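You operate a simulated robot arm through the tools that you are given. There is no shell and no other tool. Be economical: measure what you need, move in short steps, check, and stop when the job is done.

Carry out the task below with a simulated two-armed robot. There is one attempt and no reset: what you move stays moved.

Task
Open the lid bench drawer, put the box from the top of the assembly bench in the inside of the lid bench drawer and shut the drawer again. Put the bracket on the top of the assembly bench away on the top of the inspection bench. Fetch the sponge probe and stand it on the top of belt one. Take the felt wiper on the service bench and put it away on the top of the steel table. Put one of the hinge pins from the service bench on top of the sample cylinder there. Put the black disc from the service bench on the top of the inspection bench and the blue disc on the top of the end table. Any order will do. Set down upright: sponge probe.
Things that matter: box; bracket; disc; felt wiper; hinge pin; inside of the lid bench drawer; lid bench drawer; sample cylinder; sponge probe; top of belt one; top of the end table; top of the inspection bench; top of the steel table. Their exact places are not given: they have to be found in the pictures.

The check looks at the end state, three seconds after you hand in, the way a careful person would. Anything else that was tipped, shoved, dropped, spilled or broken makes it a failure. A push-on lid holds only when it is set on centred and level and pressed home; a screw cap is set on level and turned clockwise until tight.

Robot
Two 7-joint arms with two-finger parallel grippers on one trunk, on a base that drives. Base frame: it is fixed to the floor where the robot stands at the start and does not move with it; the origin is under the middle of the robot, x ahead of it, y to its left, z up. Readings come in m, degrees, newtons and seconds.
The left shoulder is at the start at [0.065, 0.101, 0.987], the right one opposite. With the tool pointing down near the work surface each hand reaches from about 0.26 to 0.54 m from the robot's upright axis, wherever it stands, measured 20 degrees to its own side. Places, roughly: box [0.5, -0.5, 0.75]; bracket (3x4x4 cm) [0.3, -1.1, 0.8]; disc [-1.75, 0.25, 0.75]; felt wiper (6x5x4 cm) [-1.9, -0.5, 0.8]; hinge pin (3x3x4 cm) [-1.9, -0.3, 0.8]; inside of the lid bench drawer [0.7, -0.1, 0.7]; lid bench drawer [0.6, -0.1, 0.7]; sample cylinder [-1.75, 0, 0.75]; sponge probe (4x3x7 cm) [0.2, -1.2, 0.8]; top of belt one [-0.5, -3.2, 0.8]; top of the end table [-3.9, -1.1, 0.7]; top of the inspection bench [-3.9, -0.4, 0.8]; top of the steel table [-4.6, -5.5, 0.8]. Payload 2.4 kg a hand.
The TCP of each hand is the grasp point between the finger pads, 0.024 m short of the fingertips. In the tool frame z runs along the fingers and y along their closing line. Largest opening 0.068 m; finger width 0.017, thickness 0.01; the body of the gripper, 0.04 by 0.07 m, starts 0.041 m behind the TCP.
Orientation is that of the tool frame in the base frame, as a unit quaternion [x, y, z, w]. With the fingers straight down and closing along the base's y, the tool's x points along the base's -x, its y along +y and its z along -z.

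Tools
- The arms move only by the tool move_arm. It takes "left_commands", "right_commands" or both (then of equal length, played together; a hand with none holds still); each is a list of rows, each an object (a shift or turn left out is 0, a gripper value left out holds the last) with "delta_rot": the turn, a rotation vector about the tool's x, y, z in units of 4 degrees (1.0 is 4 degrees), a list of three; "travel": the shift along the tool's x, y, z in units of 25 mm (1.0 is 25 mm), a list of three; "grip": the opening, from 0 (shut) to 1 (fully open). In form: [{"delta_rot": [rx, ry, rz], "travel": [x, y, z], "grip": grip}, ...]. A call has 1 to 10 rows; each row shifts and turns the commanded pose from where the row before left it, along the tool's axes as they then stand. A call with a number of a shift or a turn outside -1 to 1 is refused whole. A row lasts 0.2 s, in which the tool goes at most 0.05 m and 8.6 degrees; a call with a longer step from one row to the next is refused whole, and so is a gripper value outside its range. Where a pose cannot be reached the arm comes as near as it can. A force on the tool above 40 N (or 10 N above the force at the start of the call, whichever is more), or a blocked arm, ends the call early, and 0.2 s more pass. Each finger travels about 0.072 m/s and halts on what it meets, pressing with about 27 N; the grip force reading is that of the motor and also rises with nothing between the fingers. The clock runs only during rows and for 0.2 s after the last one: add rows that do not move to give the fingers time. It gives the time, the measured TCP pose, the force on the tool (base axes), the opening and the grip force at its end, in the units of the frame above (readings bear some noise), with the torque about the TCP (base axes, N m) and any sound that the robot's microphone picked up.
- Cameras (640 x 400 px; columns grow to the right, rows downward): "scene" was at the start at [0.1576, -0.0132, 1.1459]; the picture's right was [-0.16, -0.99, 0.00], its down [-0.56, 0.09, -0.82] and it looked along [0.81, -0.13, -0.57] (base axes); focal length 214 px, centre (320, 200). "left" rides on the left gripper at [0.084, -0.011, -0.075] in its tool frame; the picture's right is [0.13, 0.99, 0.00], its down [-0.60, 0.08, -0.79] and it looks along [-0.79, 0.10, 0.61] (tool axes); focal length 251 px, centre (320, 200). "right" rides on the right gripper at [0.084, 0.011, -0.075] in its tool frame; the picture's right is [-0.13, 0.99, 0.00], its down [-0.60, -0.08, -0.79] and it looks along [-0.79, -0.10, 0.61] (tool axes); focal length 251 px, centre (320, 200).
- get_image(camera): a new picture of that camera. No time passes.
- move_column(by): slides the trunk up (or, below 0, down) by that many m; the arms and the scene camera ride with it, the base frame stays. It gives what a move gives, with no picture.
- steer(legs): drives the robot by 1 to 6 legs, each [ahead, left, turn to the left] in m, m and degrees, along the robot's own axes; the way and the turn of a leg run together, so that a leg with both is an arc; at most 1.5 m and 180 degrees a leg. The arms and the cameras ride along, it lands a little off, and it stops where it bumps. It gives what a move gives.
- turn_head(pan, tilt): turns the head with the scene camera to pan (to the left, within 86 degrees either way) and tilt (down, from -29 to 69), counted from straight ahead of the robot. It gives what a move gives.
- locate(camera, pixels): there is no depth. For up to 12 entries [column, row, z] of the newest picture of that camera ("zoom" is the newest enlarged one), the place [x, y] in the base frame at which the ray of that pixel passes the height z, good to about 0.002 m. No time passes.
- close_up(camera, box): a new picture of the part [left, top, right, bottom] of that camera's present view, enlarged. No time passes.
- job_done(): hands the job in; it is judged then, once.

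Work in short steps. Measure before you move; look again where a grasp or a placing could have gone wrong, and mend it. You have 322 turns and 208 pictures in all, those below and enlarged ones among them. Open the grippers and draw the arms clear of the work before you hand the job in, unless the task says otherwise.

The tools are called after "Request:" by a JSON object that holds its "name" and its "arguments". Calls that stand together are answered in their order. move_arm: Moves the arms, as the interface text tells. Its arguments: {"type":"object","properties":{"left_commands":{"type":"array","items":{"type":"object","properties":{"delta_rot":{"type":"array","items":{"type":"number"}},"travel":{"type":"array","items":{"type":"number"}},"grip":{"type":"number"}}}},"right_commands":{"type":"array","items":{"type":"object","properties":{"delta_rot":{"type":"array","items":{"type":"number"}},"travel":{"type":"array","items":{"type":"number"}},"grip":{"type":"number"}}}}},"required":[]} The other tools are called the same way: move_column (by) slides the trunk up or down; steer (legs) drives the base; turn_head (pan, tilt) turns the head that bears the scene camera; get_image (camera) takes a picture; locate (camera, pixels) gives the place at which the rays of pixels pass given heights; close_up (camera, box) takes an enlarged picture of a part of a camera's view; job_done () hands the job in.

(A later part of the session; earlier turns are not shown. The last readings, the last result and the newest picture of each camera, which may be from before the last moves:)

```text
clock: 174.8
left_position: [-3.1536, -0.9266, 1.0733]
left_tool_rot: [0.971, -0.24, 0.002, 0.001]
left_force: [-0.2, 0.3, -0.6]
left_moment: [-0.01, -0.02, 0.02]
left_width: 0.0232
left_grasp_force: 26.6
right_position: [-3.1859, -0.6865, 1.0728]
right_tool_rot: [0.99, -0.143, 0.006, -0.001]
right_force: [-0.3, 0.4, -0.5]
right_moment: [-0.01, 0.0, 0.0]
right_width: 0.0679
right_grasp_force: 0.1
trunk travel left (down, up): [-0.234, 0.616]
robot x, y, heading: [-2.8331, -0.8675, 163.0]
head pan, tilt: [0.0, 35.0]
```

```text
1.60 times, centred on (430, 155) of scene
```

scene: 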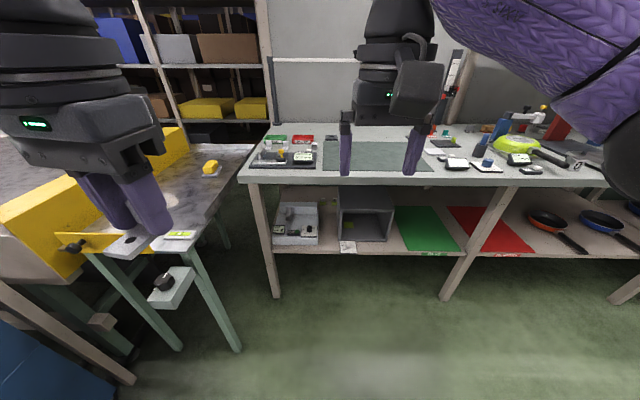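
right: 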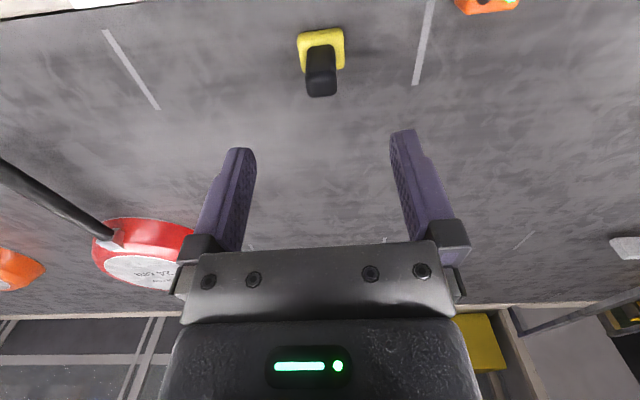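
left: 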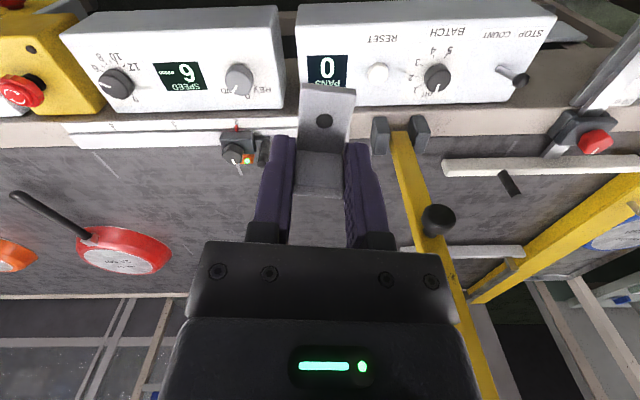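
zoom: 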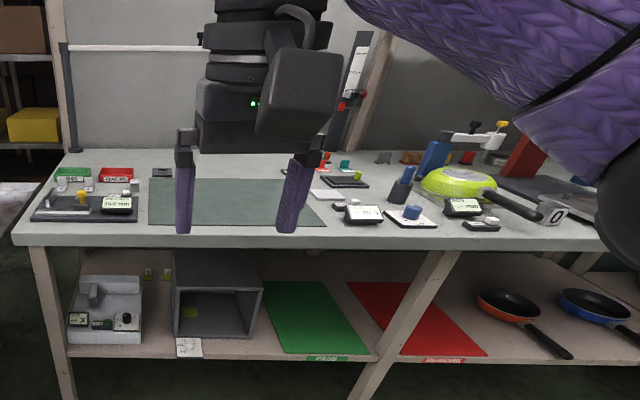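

Drive up to the bench and look down with the left camera.

Request:
{"name": "steer", "arguments": {"legs": [[0.42, -0.05, 0]]}}

Request:
{"name": "get_image", "arguments": {"camera": "left"}}

Request:
{"name": "get_image", "arguments": {"camera": "right"}}

Request:
{"name": "turn_head", "arguments": {"pan": 0, "tilt": 50}}

Request:
{"name": "get_image", "arguments": {"camera": "scene"}}

```text
clock: 177.4
left_position: [-3.5405, -0.7573, 1.0744]
left_tool_rot: [0.971, -0.238, 0.002, 0.001]
left_force: [0.3, -0.2, 1.2]
left_moment: [0.03, -0.02, 0.02]
left_width: 0.0233
left_grasp_force: 27.6
right_position: [-3.5735, -0.5177, 1.0716]
right_tool_rot: [0.99, -0.142, 0.006, -0.001]
right_force: [-0.2, -0.2, -0.4]
right_moment: [0.01, 0.02, -0.04]
right_width: 0.068
right_grasp_force: 0.1
trunk travel left (down, up): [-0.234, 0.616]
robot x, y, heading: [-3.22, -0.6968, 163.4]
head pan, tilt: [0.0, 35.0]
```

```text
133 pictures are left
```

left: 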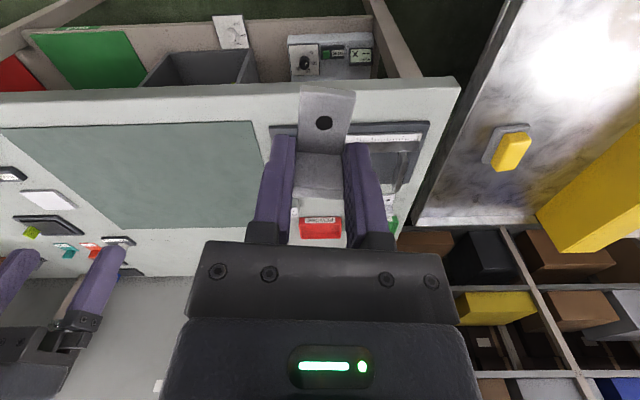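

```text
132 pictures are left
```

right: 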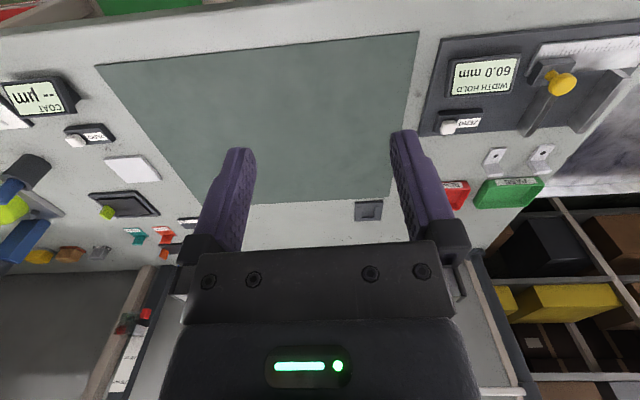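

```text
clock: 178.2
left_position: [-3.5406, -0.758, 1.0724]
left_tool_rot: [0.971, -0.238, 0.002, 0.001]
left_force: [-0.4, -0.3, 0.1]
left_moment: [0.01, -0.01, -0.01]
left_width: 0.0232
left_grasp_force: 26.8
right_position: [-3.573, -0.5183, 1.0716]
right_tool_rot: [0.99, -0.142, 0.006, -0.001]
right_force: [-0.2, 0.0, -0.1]
right_moment: [-0.01, -0.01, 0.04]
right_width: 0.0681
right_grasp_force: 0.1
trunk travel left (down, up): [-0.234, 0.616]
robot x, y, heading: [-3.2175, -0.6968, 163.3]
head pan, tilt: [0.0, 50.0]
```

```text
131 pictures are left
```

scene: 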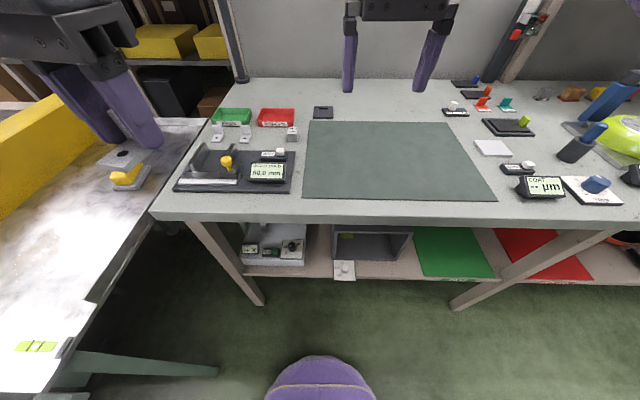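

Request:
{"name": "locate", "arguments": {"camera": "scene", "pixels": [[400, 202, 0.82], [400, 216, 0.82], [300, 197, 0.82], [300, 212, 0.82], [310, 122, 0.82], [449, 122, 0.82], [497, 201, 0.82], [530, 203, 0.82], [290, 190, 0.82]]}}

Request:
{"name": "close_up", "arguments": {"camera": "scene", "box": [280, 110, 520, 240]}}

```text
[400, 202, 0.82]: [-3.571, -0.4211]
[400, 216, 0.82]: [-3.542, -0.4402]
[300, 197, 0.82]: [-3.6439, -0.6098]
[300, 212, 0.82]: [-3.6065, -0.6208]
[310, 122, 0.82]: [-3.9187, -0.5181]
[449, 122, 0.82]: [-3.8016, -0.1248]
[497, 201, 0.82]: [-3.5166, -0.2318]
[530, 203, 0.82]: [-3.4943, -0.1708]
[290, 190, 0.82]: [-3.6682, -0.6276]
```

```text
2.67 times, centred on (400, 175) of scene
```

zoom: 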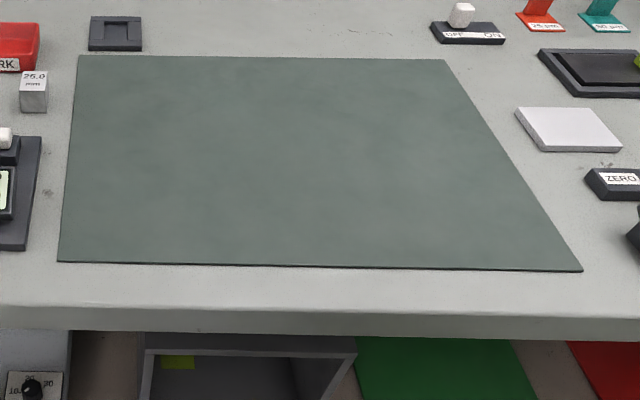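

The free area is the thin mat region (n −3.29…−3.61, t −1.65…−1.27). I shift right and bring the left hand (bracket) over (n=−3.37,t=−1.52).

Request:
{"name": "steer", "arguments": {"legs": [[0.02, -0.25, 0]]}}

Request:
{"name": "move_arm", "arguments": {"left_commands": [{"travel": [-0.935, 0.17, 0.3]}, {"travel": [-0.935, 0.17, 0.9]}, {"travel": [-0.935, 0.17, 0.9]}, {"travel": [-0.935, 0.17, 0.9]}, {"travel": [-0.935, 0.17, 0.9]}, {"travel": [-0.935, 0.17, 0.9]}, {"travel": [-0.935, 0.17, 0.9]}, {"travel": [-0.935, 0.17, 0.9]}, {}]}}

Request:
{"name": "get_image", "arguments": {"camera": "left"}}

Request:
{"name": "get_image", "arguments": {"camera": "scene"}}

```text
clock: 180.0
left_position: [-3.4884, -0.5161, 1.0736]
left_tool_rot: [0.971, -0.238, 0.002, 0.001]
left_force: [0.1, 0.1, 0.6]
left_moment: [-0.01, -0.01, 0.04]
left_width: 0.0236
left_grasp_force: 27.4
right_position: [-3.522, -0.2754, 1.0715]
right_tool_rot: [0.99, -0.141, 0.006, -0.001]
right_force: [0.0, 0.8, 0.7]
right_moment: [-0.02, 0.05, -0.01]
right_width: 0.068
right_grasp_force: 0.0
trunk travel left (down, up): [-0.234, 0.616]
robot x, y, heading: [-3.1674, -0.4559, 163.1]
head pan, tilt: [0.0, 50.0]
```

```text
clock: 182.0
left_position: [-3.6693, -0.4571, 0.9078]
left_tool_rot: [0.971, -0.238, 0.002, 0.002]
left_force: [0.2, -0.5, 0.5]
left_moment: [0.0, -0.01, -0.01]
left_width: 0.0232
left_grasp_force: 27.0
right_position: [-3.5214, -0.2756, 1.0717]
right_tool_rot: [0.99, -0.142, 0.006, 0.0]
right_force: [0.3, 0.5, 0.4]
right_moment: [-0.04, -0.01, 0.01]
right_width: 0.0683
right_grasp_force: 0.0
trunk travel left (down, up): [-0.234, 0.616]
robot x, y, heading: [-3.1721, -0.4547, 163.6]
head pan, tilt: [0.0, 50.0]
```

```text
129 pictures are left
```

left: 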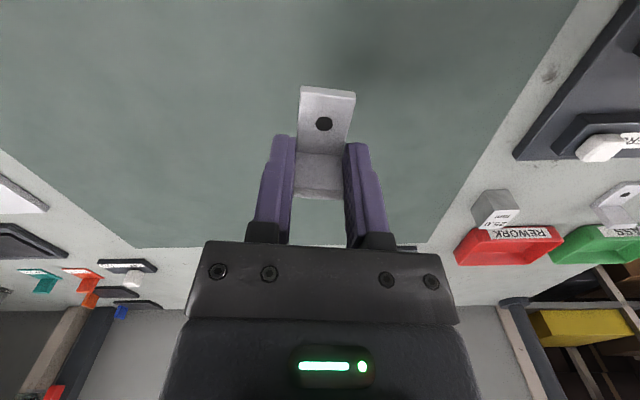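

```text
128 pictures are left
```

scene: 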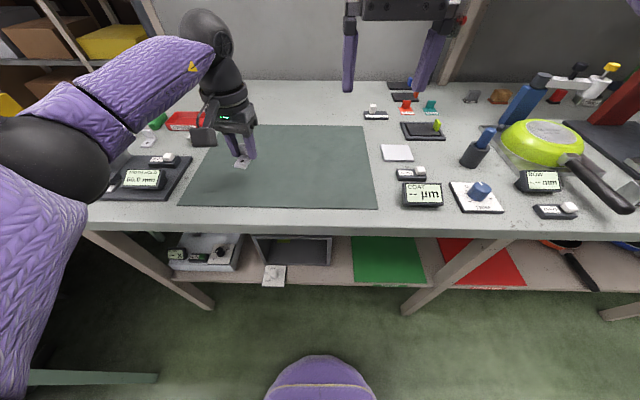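

Over free mat. Lower to contact.

Request:
{"name": "move_arm", "arguments": {"left_commands": [{"travel": [0, 0, 0.9]}, {"travel": [0, 0, 0.9]}, {"travel": [0, 0, 0.15]}, {"travel": [0, 0, 0.12]}, {"travel": [0, 0, 0.12]}, {"travel": [0, 0, 0.12]}]}}

```text
clock: 183.4
left_position: [-3.6692, -0.4592, 0.851]
left_tool_rot: [0.971, -0.239, 0.001, 0.001]
left_force: [-3.0, -0.6, 12.7]
left_moment: [-0.03, 0.01, -0.02]
left_width: 0.0232
left_grasp_force: 27.2
right_position: [-3.5205, -0.2756, 1.0724]
right_tool_rot: [0.99, -0.141, 0.006, -0.001]
right_force: [-0.7, -0.8, 1.3]
right_moment: [0.02, -0.02, 0.01]
right_width: 0.0679
right_grasp_force: 0.1
trunk travel left (down, up): [-0.234, 0.616]
robot x, y, heading: [-3.1695, -0.457, 163.2]
head pan, tilt: [0.0, 50.0]
```

Contact (12.7 N at z 0.851). Release and rise.

Request:
{"name": "move_arm", "arguments": {"left_commands": [{"grip": 0.5}, {"grip": 1}, {}, {}, {"travel": [0, 0, -0.5]}, {"travel": [0, 0, -1]}, {"travel": [0, 0, -1]}, {"travel": [0, 0, -1]}, {"travel": [0.5, 0, -1]}, {"travel": [1, 0, -1]}]}}

Request:
{"name": "move_arm", "arguments": {"left_commands": [{"travel": [1, 0, -1]}, {"travel": [1, 0, -1]}, {"travel": [1, 0, -1]}, {"travel": [1, 0, -0.5]}, {"travel": [1, 0, 0]}]}}

Request:
{"name": "get_image", "arguments": {"camera": "scene"}}

```text
clock: 185.6
left_position: [-3.6364, -0.4764, 0.9866]
left_tool_rot: [0.971, -0.239, 0.002, 0.002]
left_force: [0.7, 0.2, 0.7]
left_moment: [-0.02, 0.0, -0.02]
left_width: 0.0678
left_grasp_force: 0.0
right_position: [-3.5207, -0.2751, 1.0739]
right_tool_rot: [0.99, -0.141, 0.007, -0.001]
right_force: [0.8, -0.3, 0.5]
right_moment: [-0.02, -0.01, 0.01]
right_width: 0.0681
right_grasp_force: 0.0
trunk travel left (down, up): [-0.234, 0.616]
robot x, y, heading: [-3.167, -0.4564, 163.2]
head pan, tilt: [0.0, 50.0]
```

```text
clock: 186.8
left_position: [-3.5258, -0.5344, 1.0764]
left_tool_rot: [0.971, -0.239, 0.002, 0.002]
left_force: [-0.4, 0.0, 0.0]
left_moment: [-0.03, 0.01, 0.02]
left_width: 0.068
left_grasp_force: 0.0
right_position: [-3.5227, -0.2757, 1.0729]
right_tool_rot: [0.99, -0.142, 0.006, -0.001]
right_force: [-0.3, -0.6, 0.3]
right_moment: [0.01, 0.02, 0.0]
right_width: 0.0676
right_grasp_force: 0.0
trunk travel left (down, up): [-0.234, 0.616]
robot x, y, heading: [-3.1701, -0.4534, 163.3]
head pan, tilt: [0.0, 50.0]
```

```text
127 pictures are left
```

scene: 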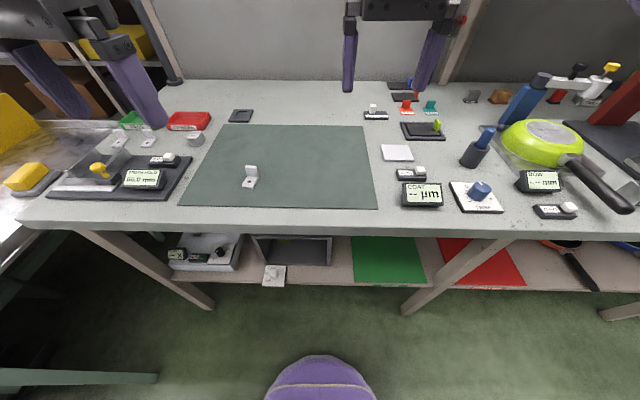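

Bracket is set. Back off, turn around to face the service bench and survey it.

Request:
{"name": "steer", "arguments": {"legs": [[-0.33, 0, 0], [0, 0, 179.8], [0, 0.55, 0]]}}

Request:
{"name": "turn_head", "arguments": {"pan": 0, "tilt": 35}}

Request:
{"name": "get_image", "arguments": {"camera": "scene"}}

```text
clock: 199.0
left_position: [-2.3143, 0.0369, 1.0756]
left_tool_rot: [0.254, 0.967, 0.001, -0.002]
left_force: [0.1, 0.1, 0.2]
left_moment: [0.01, -0.02, -0.04]
left_width: 0.0679
left_grasp_force: 0.0
right_position: [-2.3266, -0.2221, 1.0726]
right_tool_rot: [0.158, 0.987, -0.001, -0.006]
right_force: [-0.1, 0.0, 0.2]
right_moment: [0.02, -0.01, 0.04]
right_width: 0.0684
right_grasp_force: 0.0
trunk travel left (down, up): [-0.234, 0.616]
robot x, y, heading: [-2.6738, -0.0305, -18.9]
head pan, tilt: [0.0, 50.0]
```

```text
clock: 199.8
left_position: [-2.3142, 0.036, 1.0756]
left_tool_rot: [0.255, 0.967, 0.002, -0.002]
left_force: [-0.3, -0.3, 0.8]
left_moment: [-0.03, 0.0, 0.02]
left_width: 0.068
left_grasp_force: 0.0
right_position: [-2.3268, -0.2228, 1.0713]
right_tool_rot: [0.159, 0.987, -0.001, -0.005]
right_force: [-0.2, 0.7, 0.8]
right_moment: [0.0, 0.01, 0.01]
right_width: 0.0677
right_grasp_force: 0.1
trunk travel left (down, up): [-0.234, 0.616]
robot x, y, heading: [-2.6754, -0.0292, -18.7]
head pan, tilt: [0.0, 35.0]
```

```text
126 pictures are left
```

scene: 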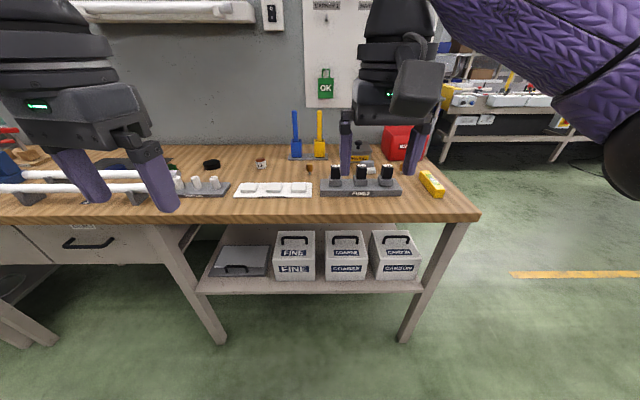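

Closer look needed: forward 0.2 and slightly left.

Request:
{"name": "steer", "arguments": {"legs": [[0.18, 0.2, 1.6]]}}

Request:
{"name": "turn_head", "arguments": {"pan": 5, "tilt": 45}}

Request:
{"name": "get_image", "arguments": {"camera": "scene"}}

Request:
{"name": "get_image", "arguments": {"camera": "right"}}

Request:
{"name": "get_image", "arguments": {"camera": "left"}}

```text
clock: 201.7
left_position: [-2.0832, 0.1829, 1.0762]
left_tool_rot: [0.241, 0.97, 0.002, -0.002]
left_force: [-0.3, 0.6, -1.0]
left_moment: [0.0, 0.04, 0.01]
left_width: 0.0679
left_grasp_force: 0.2
right_position: [-2.0893, -0.076, 1.0738]
right_tool_rot: [0.144, 0.99, -0.001, -0.006]
right_force: [0.4, -0.3, -0.3]
right_moment: [-0.01, 0.01, 0.0]
right_width: 0.0679
right_grasp_force: 0.0
trunk travel left (down, up): [-0.234, 0.616]
robot x, y, heading: [-2.4437, 0.1079, -16.8]
head pan, tilt: [0.0, 35.0]
```

```text
clock: 202.4
left_position: [-2.0838, 0.1825, 1.0759]
left_tool_rot: [0.242, 0.97, 0.002, -0.002]
left_force: [-0.1, 0.5, -0.2]
left_moment: [0.0, -0.01, -0.02]
left_width: 0.0683
left_grasp_force: 0.1
right_position: [-2.0872, -0.0757, 1.0712]
right_tool_rot: [0.144, 0.989, 0.0, -0.006]
right_force: [-0.2, 0.0, -0.4]
right_moment: [-0.03, 0.0, 0.0]
right_width: 0.068
right_grasp_force: 0.0
trunk travel left (down, up): [-0.234, 0.616]
robot x, y, heading: [-2.4407, 0.1054, -17.0]
head pan, tilt: [5.0, 45.0]
```

```text
125 pictures are left
```

scene: 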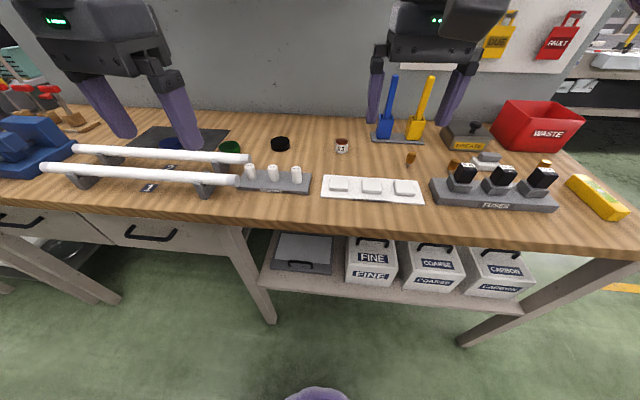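

```text
124 pictures are left
```

right: 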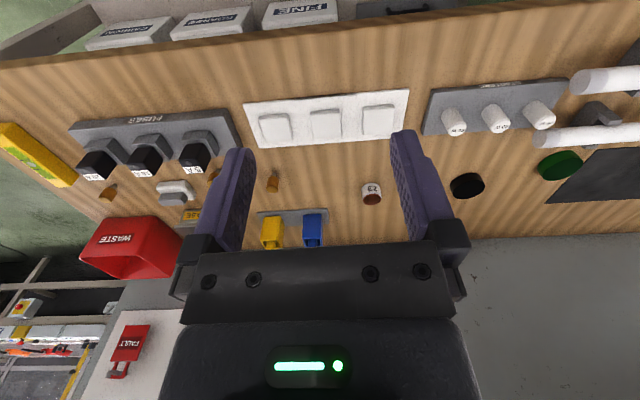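

```text
123 pictures are left
```

left: 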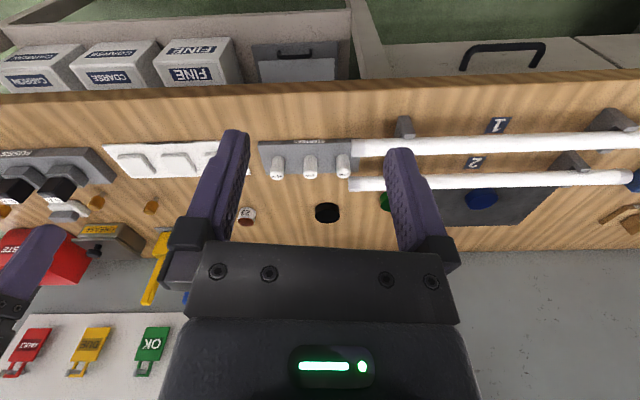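

Candidates: hinge pins at right-view (273,183),(108,192),(212,175); sample cylinder (371,193); black disc (467,185); green disc; blue disc behind the rods; felt wiper (175,192). Zoom in.

Request:
{"name": "close_up", "arguments": {"camera": "right", "box": [90, 140, 400, 230]}}

Request:
{"name": "close_up", "arguments": {"camera": "scene", "box": [320, 120, 620, 215]}}

Request:
{"name": "close_up", "arguments": {"camera": "scene", "box": [100, 110, 360, 215]}}

```text
2.06 times, centred on (245, 185) of right
```

zoom: 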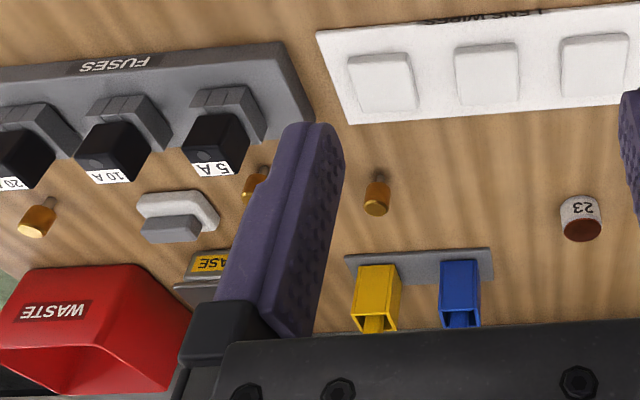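

```text
2.13 times, centred on (470, 168) of scene
```

zoom: 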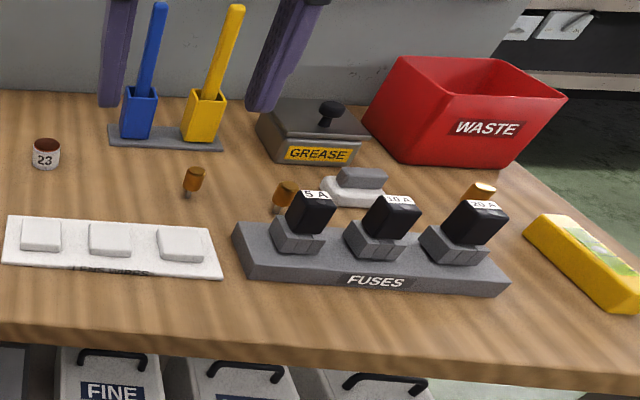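

```text
2.46 times, centred on (230, 162) of scene
```

zoom: 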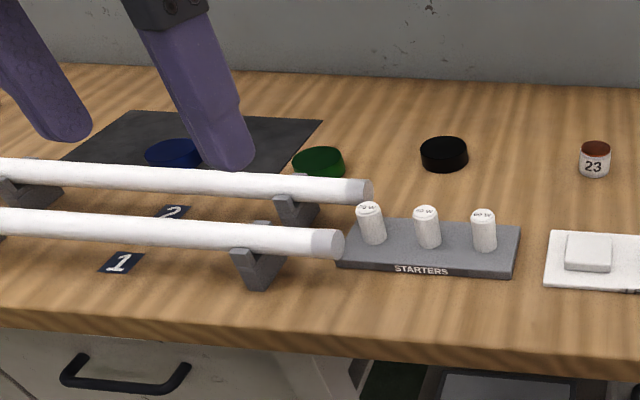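

Triangulate the bench height and the cylinder using scene and right views.

Request:
{"name": "locate", "arguments": {"camera": "scene", "pixels": [[341.5, 142, 0.82], [341.5, 142, 0.88], [280, 140.5, 0.82], [280, 140.5, 0.86], [321, 198, 0.8], [321, 198, 0.84], [421, 204, 0.8], [421, 204, 0.84]]}}

Request:
{"name": "locate", "arguments": {"camera": "right", "pixels": [[372, 199, 0.82], [372, 199, 0.88], [467, 183, 0.82], [467, 183, 0.86], [409, 90, 0.8], [409, 90, 0.84], [243, 104, 0.8], [243, 104, 0.84]]}}

```text
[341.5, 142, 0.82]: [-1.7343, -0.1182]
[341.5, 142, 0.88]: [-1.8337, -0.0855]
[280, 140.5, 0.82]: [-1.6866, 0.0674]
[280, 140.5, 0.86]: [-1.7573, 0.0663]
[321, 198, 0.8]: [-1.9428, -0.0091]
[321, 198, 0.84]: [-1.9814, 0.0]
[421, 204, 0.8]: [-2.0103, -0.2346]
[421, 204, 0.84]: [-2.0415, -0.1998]
```

```text
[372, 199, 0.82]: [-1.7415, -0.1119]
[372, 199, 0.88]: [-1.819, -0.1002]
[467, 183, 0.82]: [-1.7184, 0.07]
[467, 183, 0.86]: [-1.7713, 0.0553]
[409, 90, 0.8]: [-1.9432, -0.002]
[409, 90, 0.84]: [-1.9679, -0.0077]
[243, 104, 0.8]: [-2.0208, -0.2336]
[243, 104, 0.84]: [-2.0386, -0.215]
```

Bench top ≈0.80, cylinder top ≈0.839 at (-1.766,-0.108). Locate the three pins, wiper and discs.

Request:
{"name": "locate", "arguments": {"camera": "right", "pixels": [[273, 186, 0.83], [107, 194, 0.83], [214, 176, 0.83], [175, 193, 0.82], [467, 183, 0.825], [560, 165, 0.825]]}}

Request:
{"name": "locate", "arguments": {"camera": "scene", "pixels": [[411, 157, 0.83], [453, 163, 0.83], [546, 161, 0.83], [489, 157, 0.82], [229, 145, 0.825], [171, 143, 0.825]]}}

Request:
{"name": "close_up", "arguments": {"camera": "right", "box": [250, 160, 400, 220]}}

```text
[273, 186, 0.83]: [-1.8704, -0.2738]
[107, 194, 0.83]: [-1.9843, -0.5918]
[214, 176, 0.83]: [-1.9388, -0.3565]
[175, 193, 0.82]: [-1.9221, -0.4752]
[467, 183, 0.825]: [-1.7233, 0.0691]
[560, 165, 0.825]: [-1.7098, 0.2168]
```

```text
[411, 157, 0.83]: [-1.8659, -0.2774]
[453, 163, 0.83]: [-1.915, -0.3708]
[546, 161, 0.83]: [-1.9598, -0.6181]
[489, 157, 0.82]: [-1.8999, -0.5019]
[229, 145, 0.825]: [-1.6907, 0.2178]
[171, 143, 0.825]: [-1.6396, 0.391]
```

```text
4.27 times, centred on (325, 190) of right
```

zoom: 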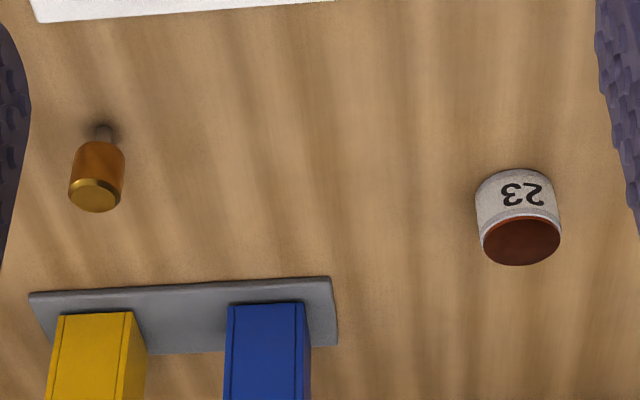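

Request:
{"name": "locate", "arguments": {"camera": "scene", "pixels": [[330, 231, 0.8], [500, 243, 0.8], [150, 214, 0.8]]}}

Request:
{"name": "locate", "arguments": {"camera": "right", "pixels": [[300, 30, 0.8], [100, 58, 0.8], [500, 8, 0.8]]}}

```text
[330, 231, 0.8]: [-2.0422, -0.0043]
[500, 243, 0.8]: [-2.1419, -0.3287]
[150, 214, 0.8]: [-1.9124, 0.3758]
```

```text
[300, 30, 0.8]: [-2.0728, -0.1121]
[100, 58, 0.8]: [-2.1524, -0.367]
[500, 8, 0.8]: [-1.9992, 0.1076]
```

Bench edge n=−1.947; objects 25–30 cm in. Drive forward 0.16 so pin 1 (n −1.70,t −0.82) is within reach.

Request:
{"name": "steer", "arguments": {"legs": [[0.1, 0, 0], [0.06, -0.01, 0]]}}

Request:
{"name": "get_image", "arguments": {"camera": "right"}}

Request:
{"name": "get_image", "arguments": {"camera": "scene"}}

```text
clock: 204.2
left_position: [-1.9328, 0.1255, 1.0767]
left_tool_rot: [0.241, 0.971, 0.002, -0.003]
left_force: [0.2, -0.1, -0.2]
left_moment: [0.02, 0.01, -0.01]
left_width: 0.068
left_grasp_force: 0.1
right_position: [-1.9387, -0.1331, 1.0718]
right_tool_rot: [0.145, 0.989, -0.001, -0.006]
right_force: [-1.0, 0.0, 0.3]
right_moment: [0.03, 0.0, 0.0]
right_width: 0.068
right_grasp_force: 0.1
trunk travel left (down, up): [-0.234, 0.616]
robot x, y, heading: [-2.2925, 0.0468, -17.3]
head pan, tilt: [5.0, 45.0]
```

```text
118 pictures are left
```

right: 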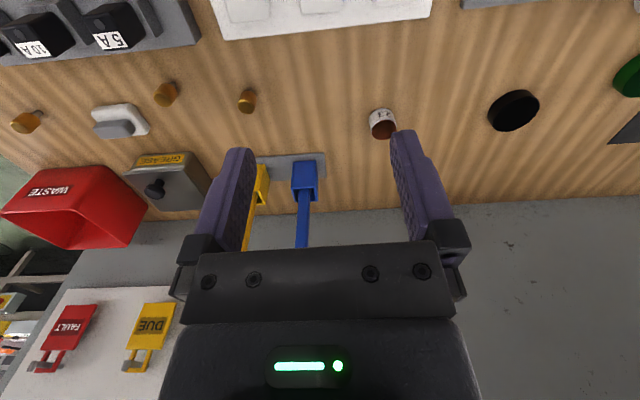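

```text
117 pictures are left
```

scene: 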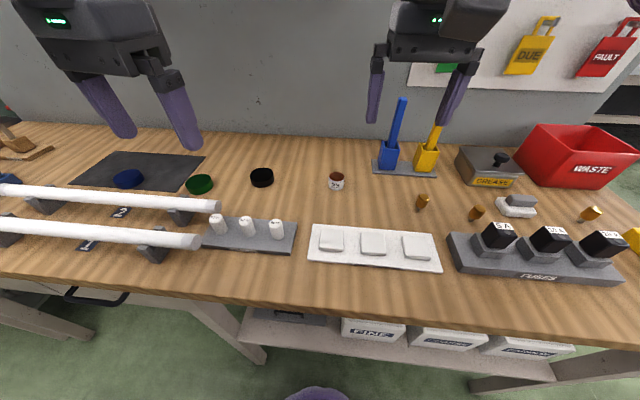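

Request:
{"name": "locate", "arguments": {"camera": "right", "pixels": [[247, 101, 0.83], [247, 101, 0.84], [165, 93, 0.84], [327, 155, 0.8], [258, 158, 0.8], [383, 125, 0.839], [305, 190, 0.9], [305, 240, 1.0]]}}

Request:
{"name": "locate", "arguments": {"camera": "scene", "pixels": [[424, 197, 0.83], [424, 197, 0.84], [478, 208, 0.84], [403, 99, 1.0], [439, 127, 0.95], [427, 147, 0.88], [336, 176, 0.839]]}}

Request:
{"name": "close_up", "arguments": {"camera": "scene", "box": [320, 90, 560, 240]}}

```text
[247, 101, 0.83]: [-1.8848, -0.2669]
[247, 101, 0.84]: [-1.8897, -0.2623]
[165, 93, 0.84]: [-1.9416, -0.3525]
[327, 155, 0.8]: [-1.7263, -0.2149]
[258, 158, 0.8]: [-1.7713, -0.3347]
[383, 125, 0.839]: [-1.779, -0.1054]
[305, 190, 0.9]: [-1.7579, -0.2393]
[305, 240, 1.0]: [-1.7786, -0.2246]
```

```text
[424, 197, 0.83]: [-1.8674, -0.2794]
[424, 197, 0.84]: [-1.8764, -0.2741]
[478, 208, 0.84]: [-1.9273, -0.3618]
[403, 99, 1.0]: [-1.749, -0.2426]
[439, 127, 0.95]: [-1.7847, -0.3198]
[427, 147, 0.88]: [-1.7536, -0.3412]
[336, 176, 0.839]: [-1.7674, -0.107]
```

```text
2.67 times, centred on (440, 165) of scene
```

zoom: 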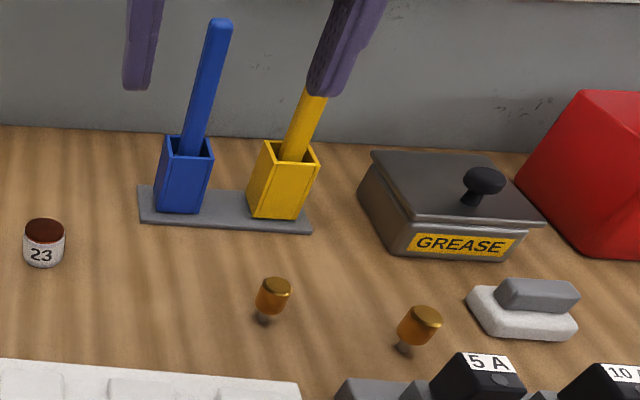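

Request:
{"name": "close_up", "arguments": {"camera": "right", "box": [210, 70, 290, 120]}}

```text
8.00 times, centred on (250, 95) of right
```

zoom: 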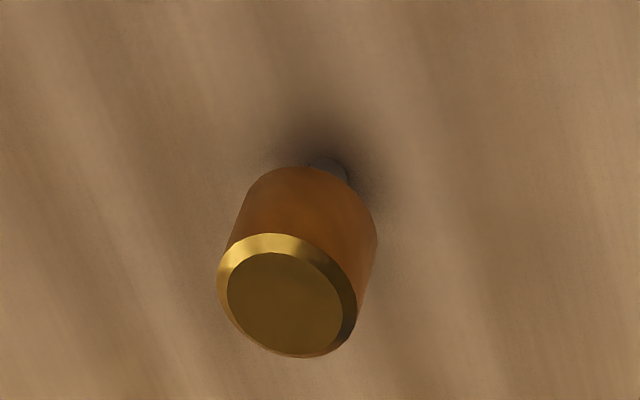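

Request:
{"name": "locate", "arguments": {"camera": "zoom", "pixels": [[287, 300, 0.83], [287, 300, 0.84], [287, 300, 0.85], [335, 165, 0.8], [218, 280, 0.835], [357, 300, 0.835]]}}

Request:
{"name": "locate", "arguments": {"camera": "scene", "pixels": [[424, 196.5, 0.83], [424, 196.5, 0.85], [419, 209, 0.8]]}}

```text
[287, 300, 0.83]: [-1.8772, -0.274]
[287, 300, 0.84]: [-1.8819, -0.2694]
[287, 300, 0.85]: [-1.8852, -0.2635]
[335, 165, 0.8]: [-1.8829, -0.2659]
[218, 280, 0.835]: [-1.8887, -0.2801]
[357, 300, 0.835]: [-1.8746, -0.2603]
```

```text
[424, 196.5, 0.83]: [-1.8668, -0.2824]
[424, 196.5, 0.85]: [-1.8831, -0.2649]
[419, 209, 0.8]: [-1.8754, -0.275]
```

Pin 1 axis resolves to (-1.884,-0.265), top z≈0.85, head ⌀≈24 mm. Hover over it.

Request:
{"name": "move_arm", "arguments": {"right_commands": [{"travel": [-0.61, -0.73, 0.946]}, {"travel": [-0.61, -0.73, 0.946]}, {"travel": [-0.61, -0.73, 0.946]}, {"travel": [-0.61, -0.73, 0.946]}, {"travel": [-0.61, -0.73, 0.946]}, {"travel": [-0.61, -0.73, 0.946]}, {}]}}

Request:
{"name": "get_image", "arguments": {"camera": "right"}}

```text
clock: 205.8
left_position: [-1.9344, 0.1277, 1.0764]
left_tool_rot: [0.24, 0.971, 0.001, -0.003]
left_force: [-0.1, 0.3, 0.1]
left_moment: [0.03, 0.0, -0.02]
left_width: 0.0681
left_grasp_force: 0.1
right_position: [-1.8842, -0.2627, 0.9298]
right_tool_rot: [0.144, 0.99, 0.0, -0.006]
right_force: [0.4, -0.2, -0.2]
right_moment: [-0.05, -0.01, 0.02]
right_width: 0.0681
right_grasp_force: 0.1
trunk travel left (down, up): [-0.234, 0.616]
robot x, y, heading: [-2.2946, 0.0496, -17.0]
head pan, tilt: [5.0, 45.0]
```

```text
114 pictures are left
```

right: 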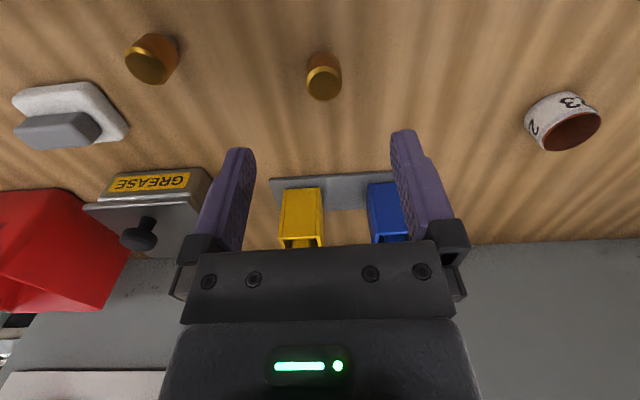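

Request:
{"name": "locate", "arguments": {"camera": "right", "pixels": [[323, 87, 0.85], [325, 58, 0.815], [308, 85, 0.85], [340, 85, 0.85]]}}

Request:
{"name": "close_up", "arguments": {"camera": "right", "box": [500, 70, 628, 170]}}

Request:
{"name": "close_up", "arguments": {"camera": "scene", "box": [300, 150, 380, 200]}}

```text
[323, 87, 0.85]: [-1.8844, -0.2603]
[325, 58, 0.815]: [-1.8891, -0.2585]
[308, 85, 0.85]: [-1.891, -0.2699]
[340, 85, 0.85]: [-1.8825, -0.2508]
```

```text
4.00 times, centred on (564, 120) of right
```

zoom: 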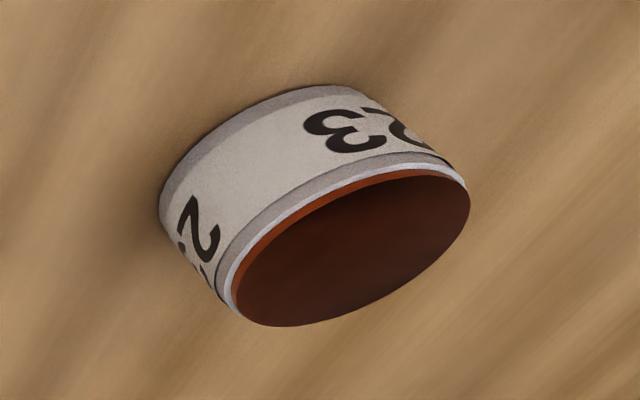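

```text
8.00 times, centred on (340, 175) of scene
```

zoom: 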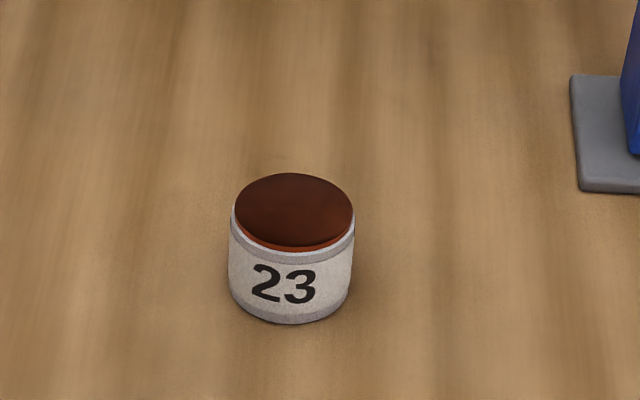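

Request:
{"name": "locate", "arguments": {"camera": "zoom", "pixels": [[294, 210, 0.82], [294, 210, 0.84], [294, 210, 0.86], [235, 210, 0.84], [353, 210, 0.84], [290, 318, 0.81]]}}

Request:
{"name": "locate", "arguments": {"camera": "right", "pixels": [[572, 132, 0.82], [572, 132, 0.84], [572, 132, 0.86], [542, 124, 0.81]]}}

```text
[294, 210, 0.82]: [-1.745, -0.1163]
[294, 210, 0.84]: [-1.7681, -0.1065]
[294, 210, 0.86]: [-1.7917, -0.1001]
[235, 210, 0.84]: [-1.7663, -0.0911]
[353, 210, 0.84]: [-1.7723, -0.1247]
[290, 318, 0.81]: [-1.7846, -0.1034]
```

```text
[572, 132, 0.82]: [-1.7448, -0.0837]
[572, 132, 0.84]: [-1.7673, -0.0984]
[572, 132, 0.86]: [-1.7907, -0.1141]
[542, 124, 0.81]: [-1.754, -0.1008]
```

Cylinder top z≈0.847 at (-1.7765,-0.104), ⌀≈34 mm. Descend on the pin to z 0.842 and grip.

Request:
{"name": "move_arm", "arguments": {"right_commands": [{"travel": [0, 0.08, 0.88]}, {"travel": [0, 0, 0.88]}, {"travel": [0, 0, 0.88]}, {"travel": [0, 0, 0.88]}, {}, {"grip": 0}, {}, {}, {}]}}

Request:
{"name": "get_image", "arguments": {"camera": "right"}}

```text
clock: 207.8
left_position: [-1.9356, 0.1298, 1.0768]
left_tool_rot: [0.24, 0.971, 0.0, -0.001]
left_force: [-0.8, 0.3, 0.3]
left_moment: [0.02, 0.01, -0.06]
left_width: 0.0678
left_grasp_force: 0.1
right_position: [-1.8858, -0.2582, 0.8439]
right_tool_rot: [0.144, 0.99, -0.001, -0.003]
right_force: [6.3, 15.3, 35.1]
right_moment: [0.76, -0.52, 0.17]
right_width: 0.0208
right_grasp_force: 26.2
trunk travel left (down, up): [-0.234, 0.616]
robot x, y, heading: [-2.2952, 0.0512, -17.1]
head pan, tilt: [5.0, 45.0]
```

```text
111 pictures are left
```

right: 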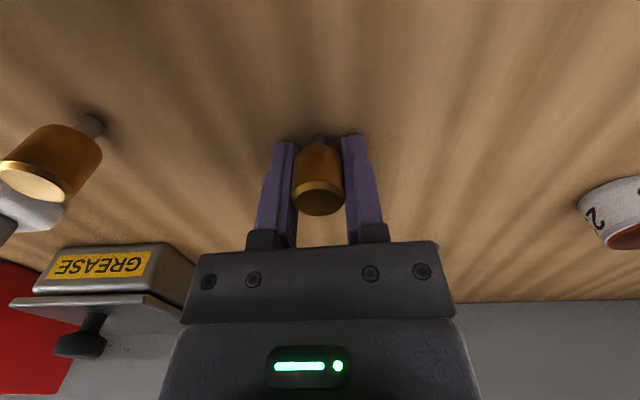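

Fingertips are touching the bench (so bench top ≈0.82). Reopen slightly, rise 7 mm and regrip so the pin protrudes below the fingertips.

Request:
{"name": "move_arm", "arguments": {"right_commands": [{"travel": [0, 0, -0.08]}, {"grip": 0.7}, {}, {"travel": [0, 0, -0.22]}, {}, {"grip": 0}, {}, {}, {}]}}

Request:
{"name": "get_image", "arguments": {"camera": "right"}}

```text
clock: 209.8
left_position: [-1.9342, 0.1274, 1.0769]
left_tool_rot: [0.241, 0.97, 0.002, -0.002]
left_force: [0.5, 0.1, -0.1]
left_moment: [0.02, 0.0, 0.0]
left_width: 0.0679
left_grasp_force: 0.1
right_position: [-1.8849, -0.2623, 0.8492]
right_tool_rot: [0.145, 0.989, -0.001, -0.005]
right_force: [-0.4, 0.1, -1.1]
right_moment: [0.02, 0.01, 0.0]
right_width: 0.0203
right_grasp_force: 27.7
trunk travel left (down, up): [-0.234, 0.616]
robot x, y, heading: [-2.2912, 0.0492, -17.1]
head pan, tilt: [5.0, 45.0]
```

```text
110 pictures are left
```

right: 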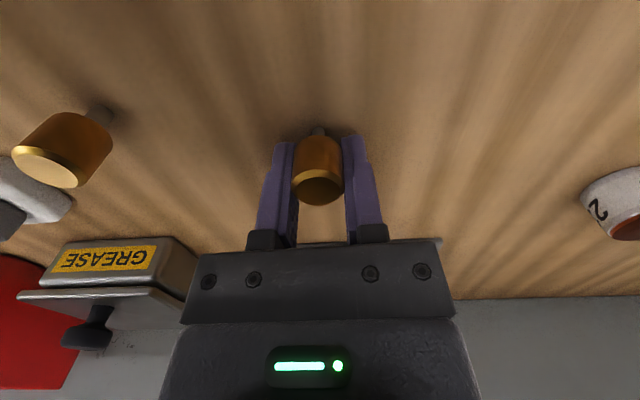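

Lift, shift left 8 cm and then move over the cylinder.

Request:
{"name": "move_arm", "arguments": {"right_commands": [{"travel": [0, 0, -1]}, {"travel": [0, 0, -1]}, {"travel": [0, 0, -1]}, {"travel": [0, 0, -1]}, {}]}}

Request:
{"name": "steer", "arguments": {"legs": [[0.01, 0.1, 0]]}}

```text
clock: 210.9
left_position: [-1.9327, 0.127, 1.0745]
left_tool_rot: [0.242, 0.97, 0.0, -0.003]
left_force: [0.1, -0.4, -0.2]
left_moment: [0.0, 0.02, 0.02]
left_width: 0.068
left_grasp_force: 0.0
right_position: [-1.8827, -0.2612, 0.9504]
right_tool_rot: [0.144, 0.99, -0.001, -0.006]
right_force: [-0.1, -1.0, -1.0]
right_moment: [0.01, 0.0, -0.02]
right_width: 0.0202
right_grasp_force: 27.5
trunk travel left (down, up): [-0.234, 0.616]
robot x, y, heading: [-2.2927, 0.0494, -16.7]
head pan, tilt: [5.0, 45.0]
```

```text
clock: 212.1
left_position: [-1.8952, 0.2196, 1.0765]
left_tool_rot: [0.241, 0.97, 0.001, -0.003]
left_force: [0.6, -0.1, 0.2]
left_moment: [-0.01, -0.04, 0.0]
left_width: 0.0682
left_grasp_force: 0.1
right_position: [-1.8436, -0.1686, 0.9497]
right_tool_rot: [0.145, 0.989, 0.0, -0.007]
right_force: [-0.1, -0.2, 0.5]
right_moment: [0.0, 0.01, 0.0]
right_width: 0.0199
right_grasp_force: 26.9
trunk travel left (down, up): [-0.234, 0.616]
robot x, y, heading: [-2.2517, 0.1393, -17.0]
head pan, tilt: [5.0, 45.0]
```

Request:
{"name": "move_arm", "arguments": {"right_commands": [{"travel": [-0.458, 0.812, 0]}, {"travel": [-0.458, 0.812, 0]}, {"travel": [-0.458, 0.812, 0]}, {"travel": [-0.458, 0.812, 0]}, {}, {}]}}

Request:
{"name": "get_image", "arguments": {"camera": "right"}}

Request:
{"name": "close_up", "arguments": {"camera": "scene", "box": [300, 110, 460, 210]}}

```text
clock: 213.5
left_position: [-1.8952, 0.2199, 1.0778]
left_tool_rot: [0.241, 0.971, 0.002, -0.003]
left_force: [-0.2, 0.3, 0.0]
left_moment: [0.0, 0.01, -0.02]
left_width: 0.0679
left_grasp_force: 0.1
right_position: [-1.8003, -0.1004, 0.9463]
right_tool_rot: [0.145, 0.989, -0.002, -0.006]
right_force: [0.3, 0.3, 0.0]
right_moment: [0.02, -0.03, 0.01]
right_width: 0.0203
right_grasp_force: 27.2
right hand out of reach, approached as far as the arm can: row 3, 4
trunk travel left (down, up): [-0.234, 0.616]
robot x, y, heading: [-2.2557, 0.141, -17.0]
head pan, tilt: [5.0, 45.0]
```

```text
109 pictures are left
```

right: 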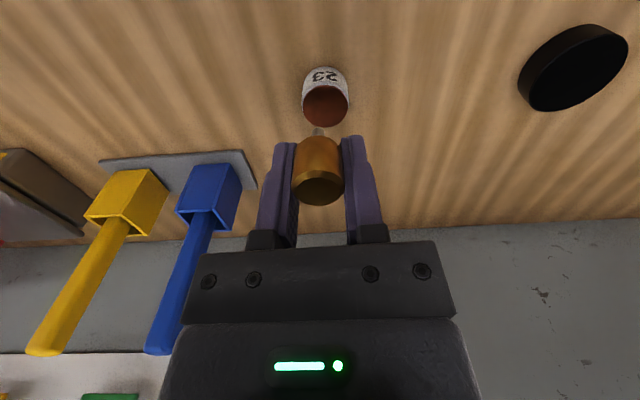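

```text
4.00 times, centred on (380, 160) of scene
```

zoom: 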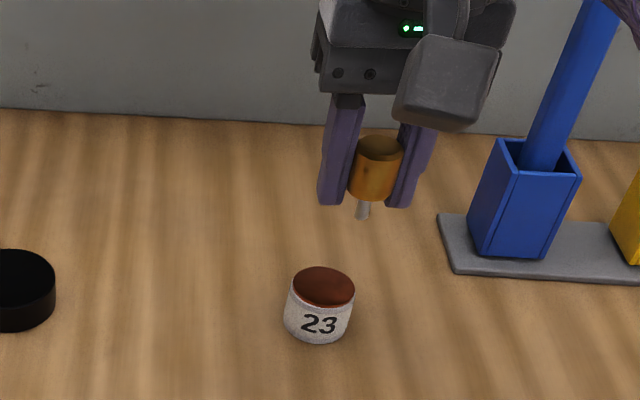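

Just out of reach; drive 3 cm forward and re-measure the cylinder from here.

Request:
{"name": "steer", "arguments": {"legs": [[0.035, 0, 0]]}}

Request:
{"name": "get_image", "arguments": {"camera": "right"}}

Request:
{"name": "close_up", "arguments": {"camera": "scene", "box": [300, 130, 460, 230]}}

```text
clock: 214.4
left_position: [-1.8604, 0.2093, 1.0759]
left_tool_rot: [0.24, 0.971, 0.002, -0.003]
left_force: [1.0, 0.6, -0.1]
left_moment: [0.01, 0.01, 0.0]
left_width: 0.0681
left_grasp_force: 0.0
right_position: [-1.7662, -0.1096, 0.9455]
right_tool_rot: [0.144, 0.99, -0.001, -0.006]
right_force: [-0.7, -0.3, -0.5]
right_moment: [0.01, -0.01, 0.04]
right_width: 0.0203
right_grasp_force: 26.4
trunk travel left (down, up): [-0.234, 0.616]
robot x, y, heading: [-2.2189, 0.1294, -17.0]
head pan, tilt: [5.0, 45.0]
```

```text
107 pictures are left
```

right: 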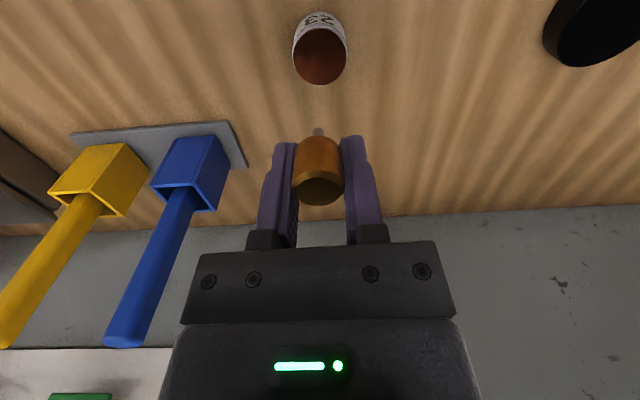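

```text
4.00 times, centred on (380, 180) of scene
```

zoom: 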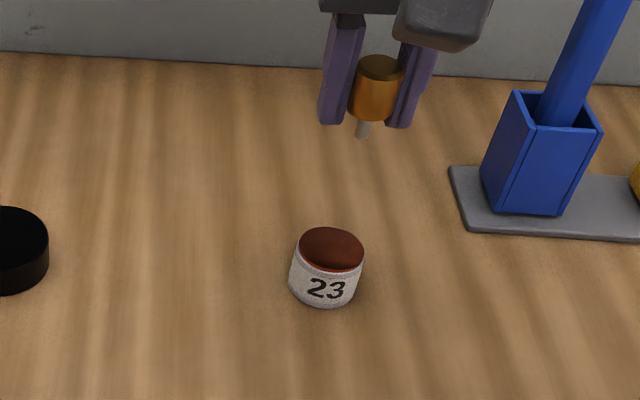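

Request:
{"name": "locate", "arguments": {"camera": "right", "pixels": [[320, 57, 0.84], [320, 57, 0.855], [293, 57, 0.85], [347, 54, 0.85], [318, 130, 0.916], [320, 190, 0.952]]}}

Request:
{"name": "locate", "arguments": {"camera": "zoom", "pixels": [[331, 248, 0.84], [331, 248, 0.855], [299, 250, 0.85], [364, 250, 0.85], [363, 135, 0.916], [380, 68, 0.952]]}}

```text
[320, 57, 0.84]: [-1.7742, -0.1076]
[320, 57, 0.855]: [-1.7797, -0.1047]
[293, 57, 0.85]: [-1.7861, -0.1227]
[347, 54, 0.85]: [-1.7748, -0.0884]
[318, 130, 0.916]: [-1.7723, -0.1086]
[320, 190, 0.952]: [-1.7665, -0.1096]
```

```text
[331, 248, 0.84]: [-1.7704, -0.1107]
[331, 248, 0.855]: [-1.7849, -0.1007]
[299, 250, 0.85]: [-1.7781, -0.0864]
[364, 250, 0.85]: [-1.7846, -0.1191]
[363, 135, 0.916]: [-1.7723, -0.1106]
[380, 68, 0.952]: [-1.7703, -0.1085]
```

Cylinder centre (-1.776,-0.106); pin axis ≈2 mm behind the TCP. Shift back 9 mm and lower to ~0.89.

Request:
{"name": "move_arm", "arguments": {"right_commands": [{"travel": [0.38, 0.04, 0]}, {}, {"travel": [0, 0, 0.8]}, {"travel": [0, 0, 0.8]}, {"travel": [0, 0, 0.5]}, {}]}}

Request:
{"name": "close_up", "arguments": {"camera": "right", "box": [240, 80, 400, 220]}}

Request:
{"name": "close_up", "arguments": {"camera": "scene", "box": [320, 150, 432, 220]}}

```text
clock: 215.8
left_position: [-1.8612, 0.2093, 1.0776]
left_tool_rot: [0.241, 0.971, 0.002, -0.003]
left_force: [-0.4, 0.0, 0.2]
left_moment: [0.04, 0.04, 0.02]
left_width: 0.0682
left_grasp_force: 0.0
right_position: [-1.7751, -0.1069, 0.8931]
right_tool_rot: [0.145, 0.989, 0.0, -0.006]
right_force: [0.0, -0.6, -0.4]
right_moment: [-0.03, 0.03, -0.02]
right_width: 0.0202
right_grasp_force: 27.3
trunk travel left (down, up): [-0.234, 0.616]
robot x, y, heading: [-2.2206, 0.1307, -16.8]
head pan, tilt: [5.0, 45.0]
```

```text
2.86 times, centred on (320, 150) of right
```

zoom: 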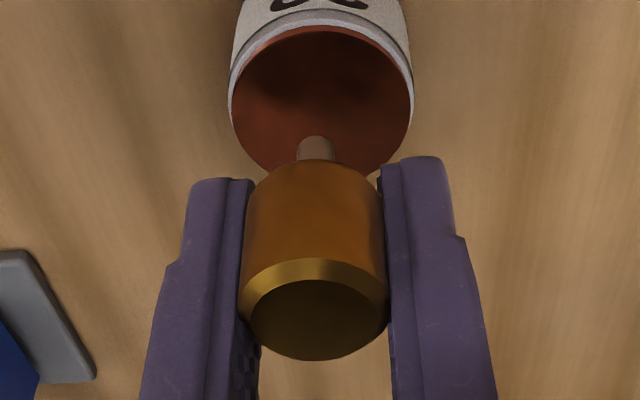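

```text
5.71 times, centred on (376, 185) of scene
```

zoom: 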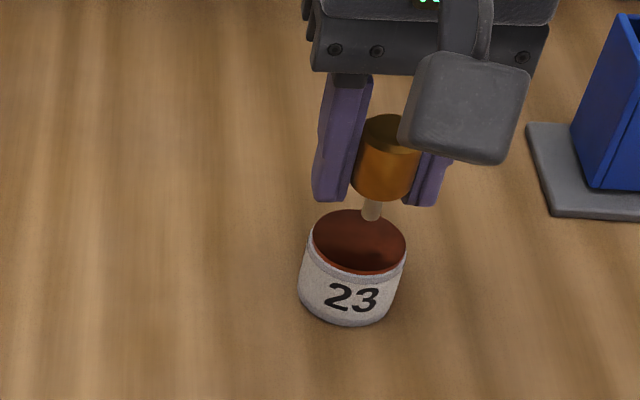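

Aligned in both views. Lower in small steps to contact.

Request:
{"name": "move_arm", "arguments": {"right_commands": [{"travel": [0, 0, 0.16]}, {"travel": [0, 0, 0.1]}, {"travel": [0, 0, 0.08]}, {"travel": [0, 0, 0.08]}, {"travel": [0, 0, 0.08]}]}}

Request:
{"name": "close_up", "arguments": {"camera": "scene", "box": [320, 150, 432, 220]}}

```text
clock: 217.0
left_position: [-1.8616, 0.21, 1.0758]
left_tool_rot: [0.241, 0.97, 0.002, -0.002]
left_force: [0.1, 0.3, -0.2]
left_moment: [-0.01, -0.01, 0.02]
left_width: 0.0681
left_grasp_force: 0.1
right_position: [-1.7765, -0.1081, 0.8796]
right_tool_rot: [0.144, 0.989, -0.002, -0.007]
right_force: [0.0, -0.8, -0.4]
right_moment: [-0.02, -0.03, 0.0]
right_width: 0.0203
right_grasp_force: 27.1
trunk travel left (down, up): [-0.234, 0.616]
robot x, y, heading: [-2.2198, 0.131, -17.1]
head pan, tilt: [5.0, 45.0]
```

```text
5.71 times, centred on (376, 185) of scene
```

zoom: 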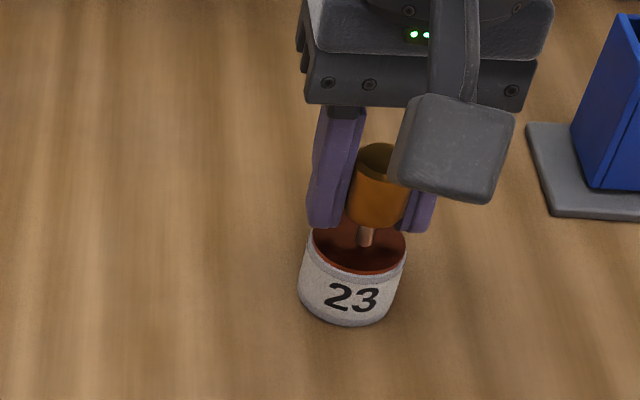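

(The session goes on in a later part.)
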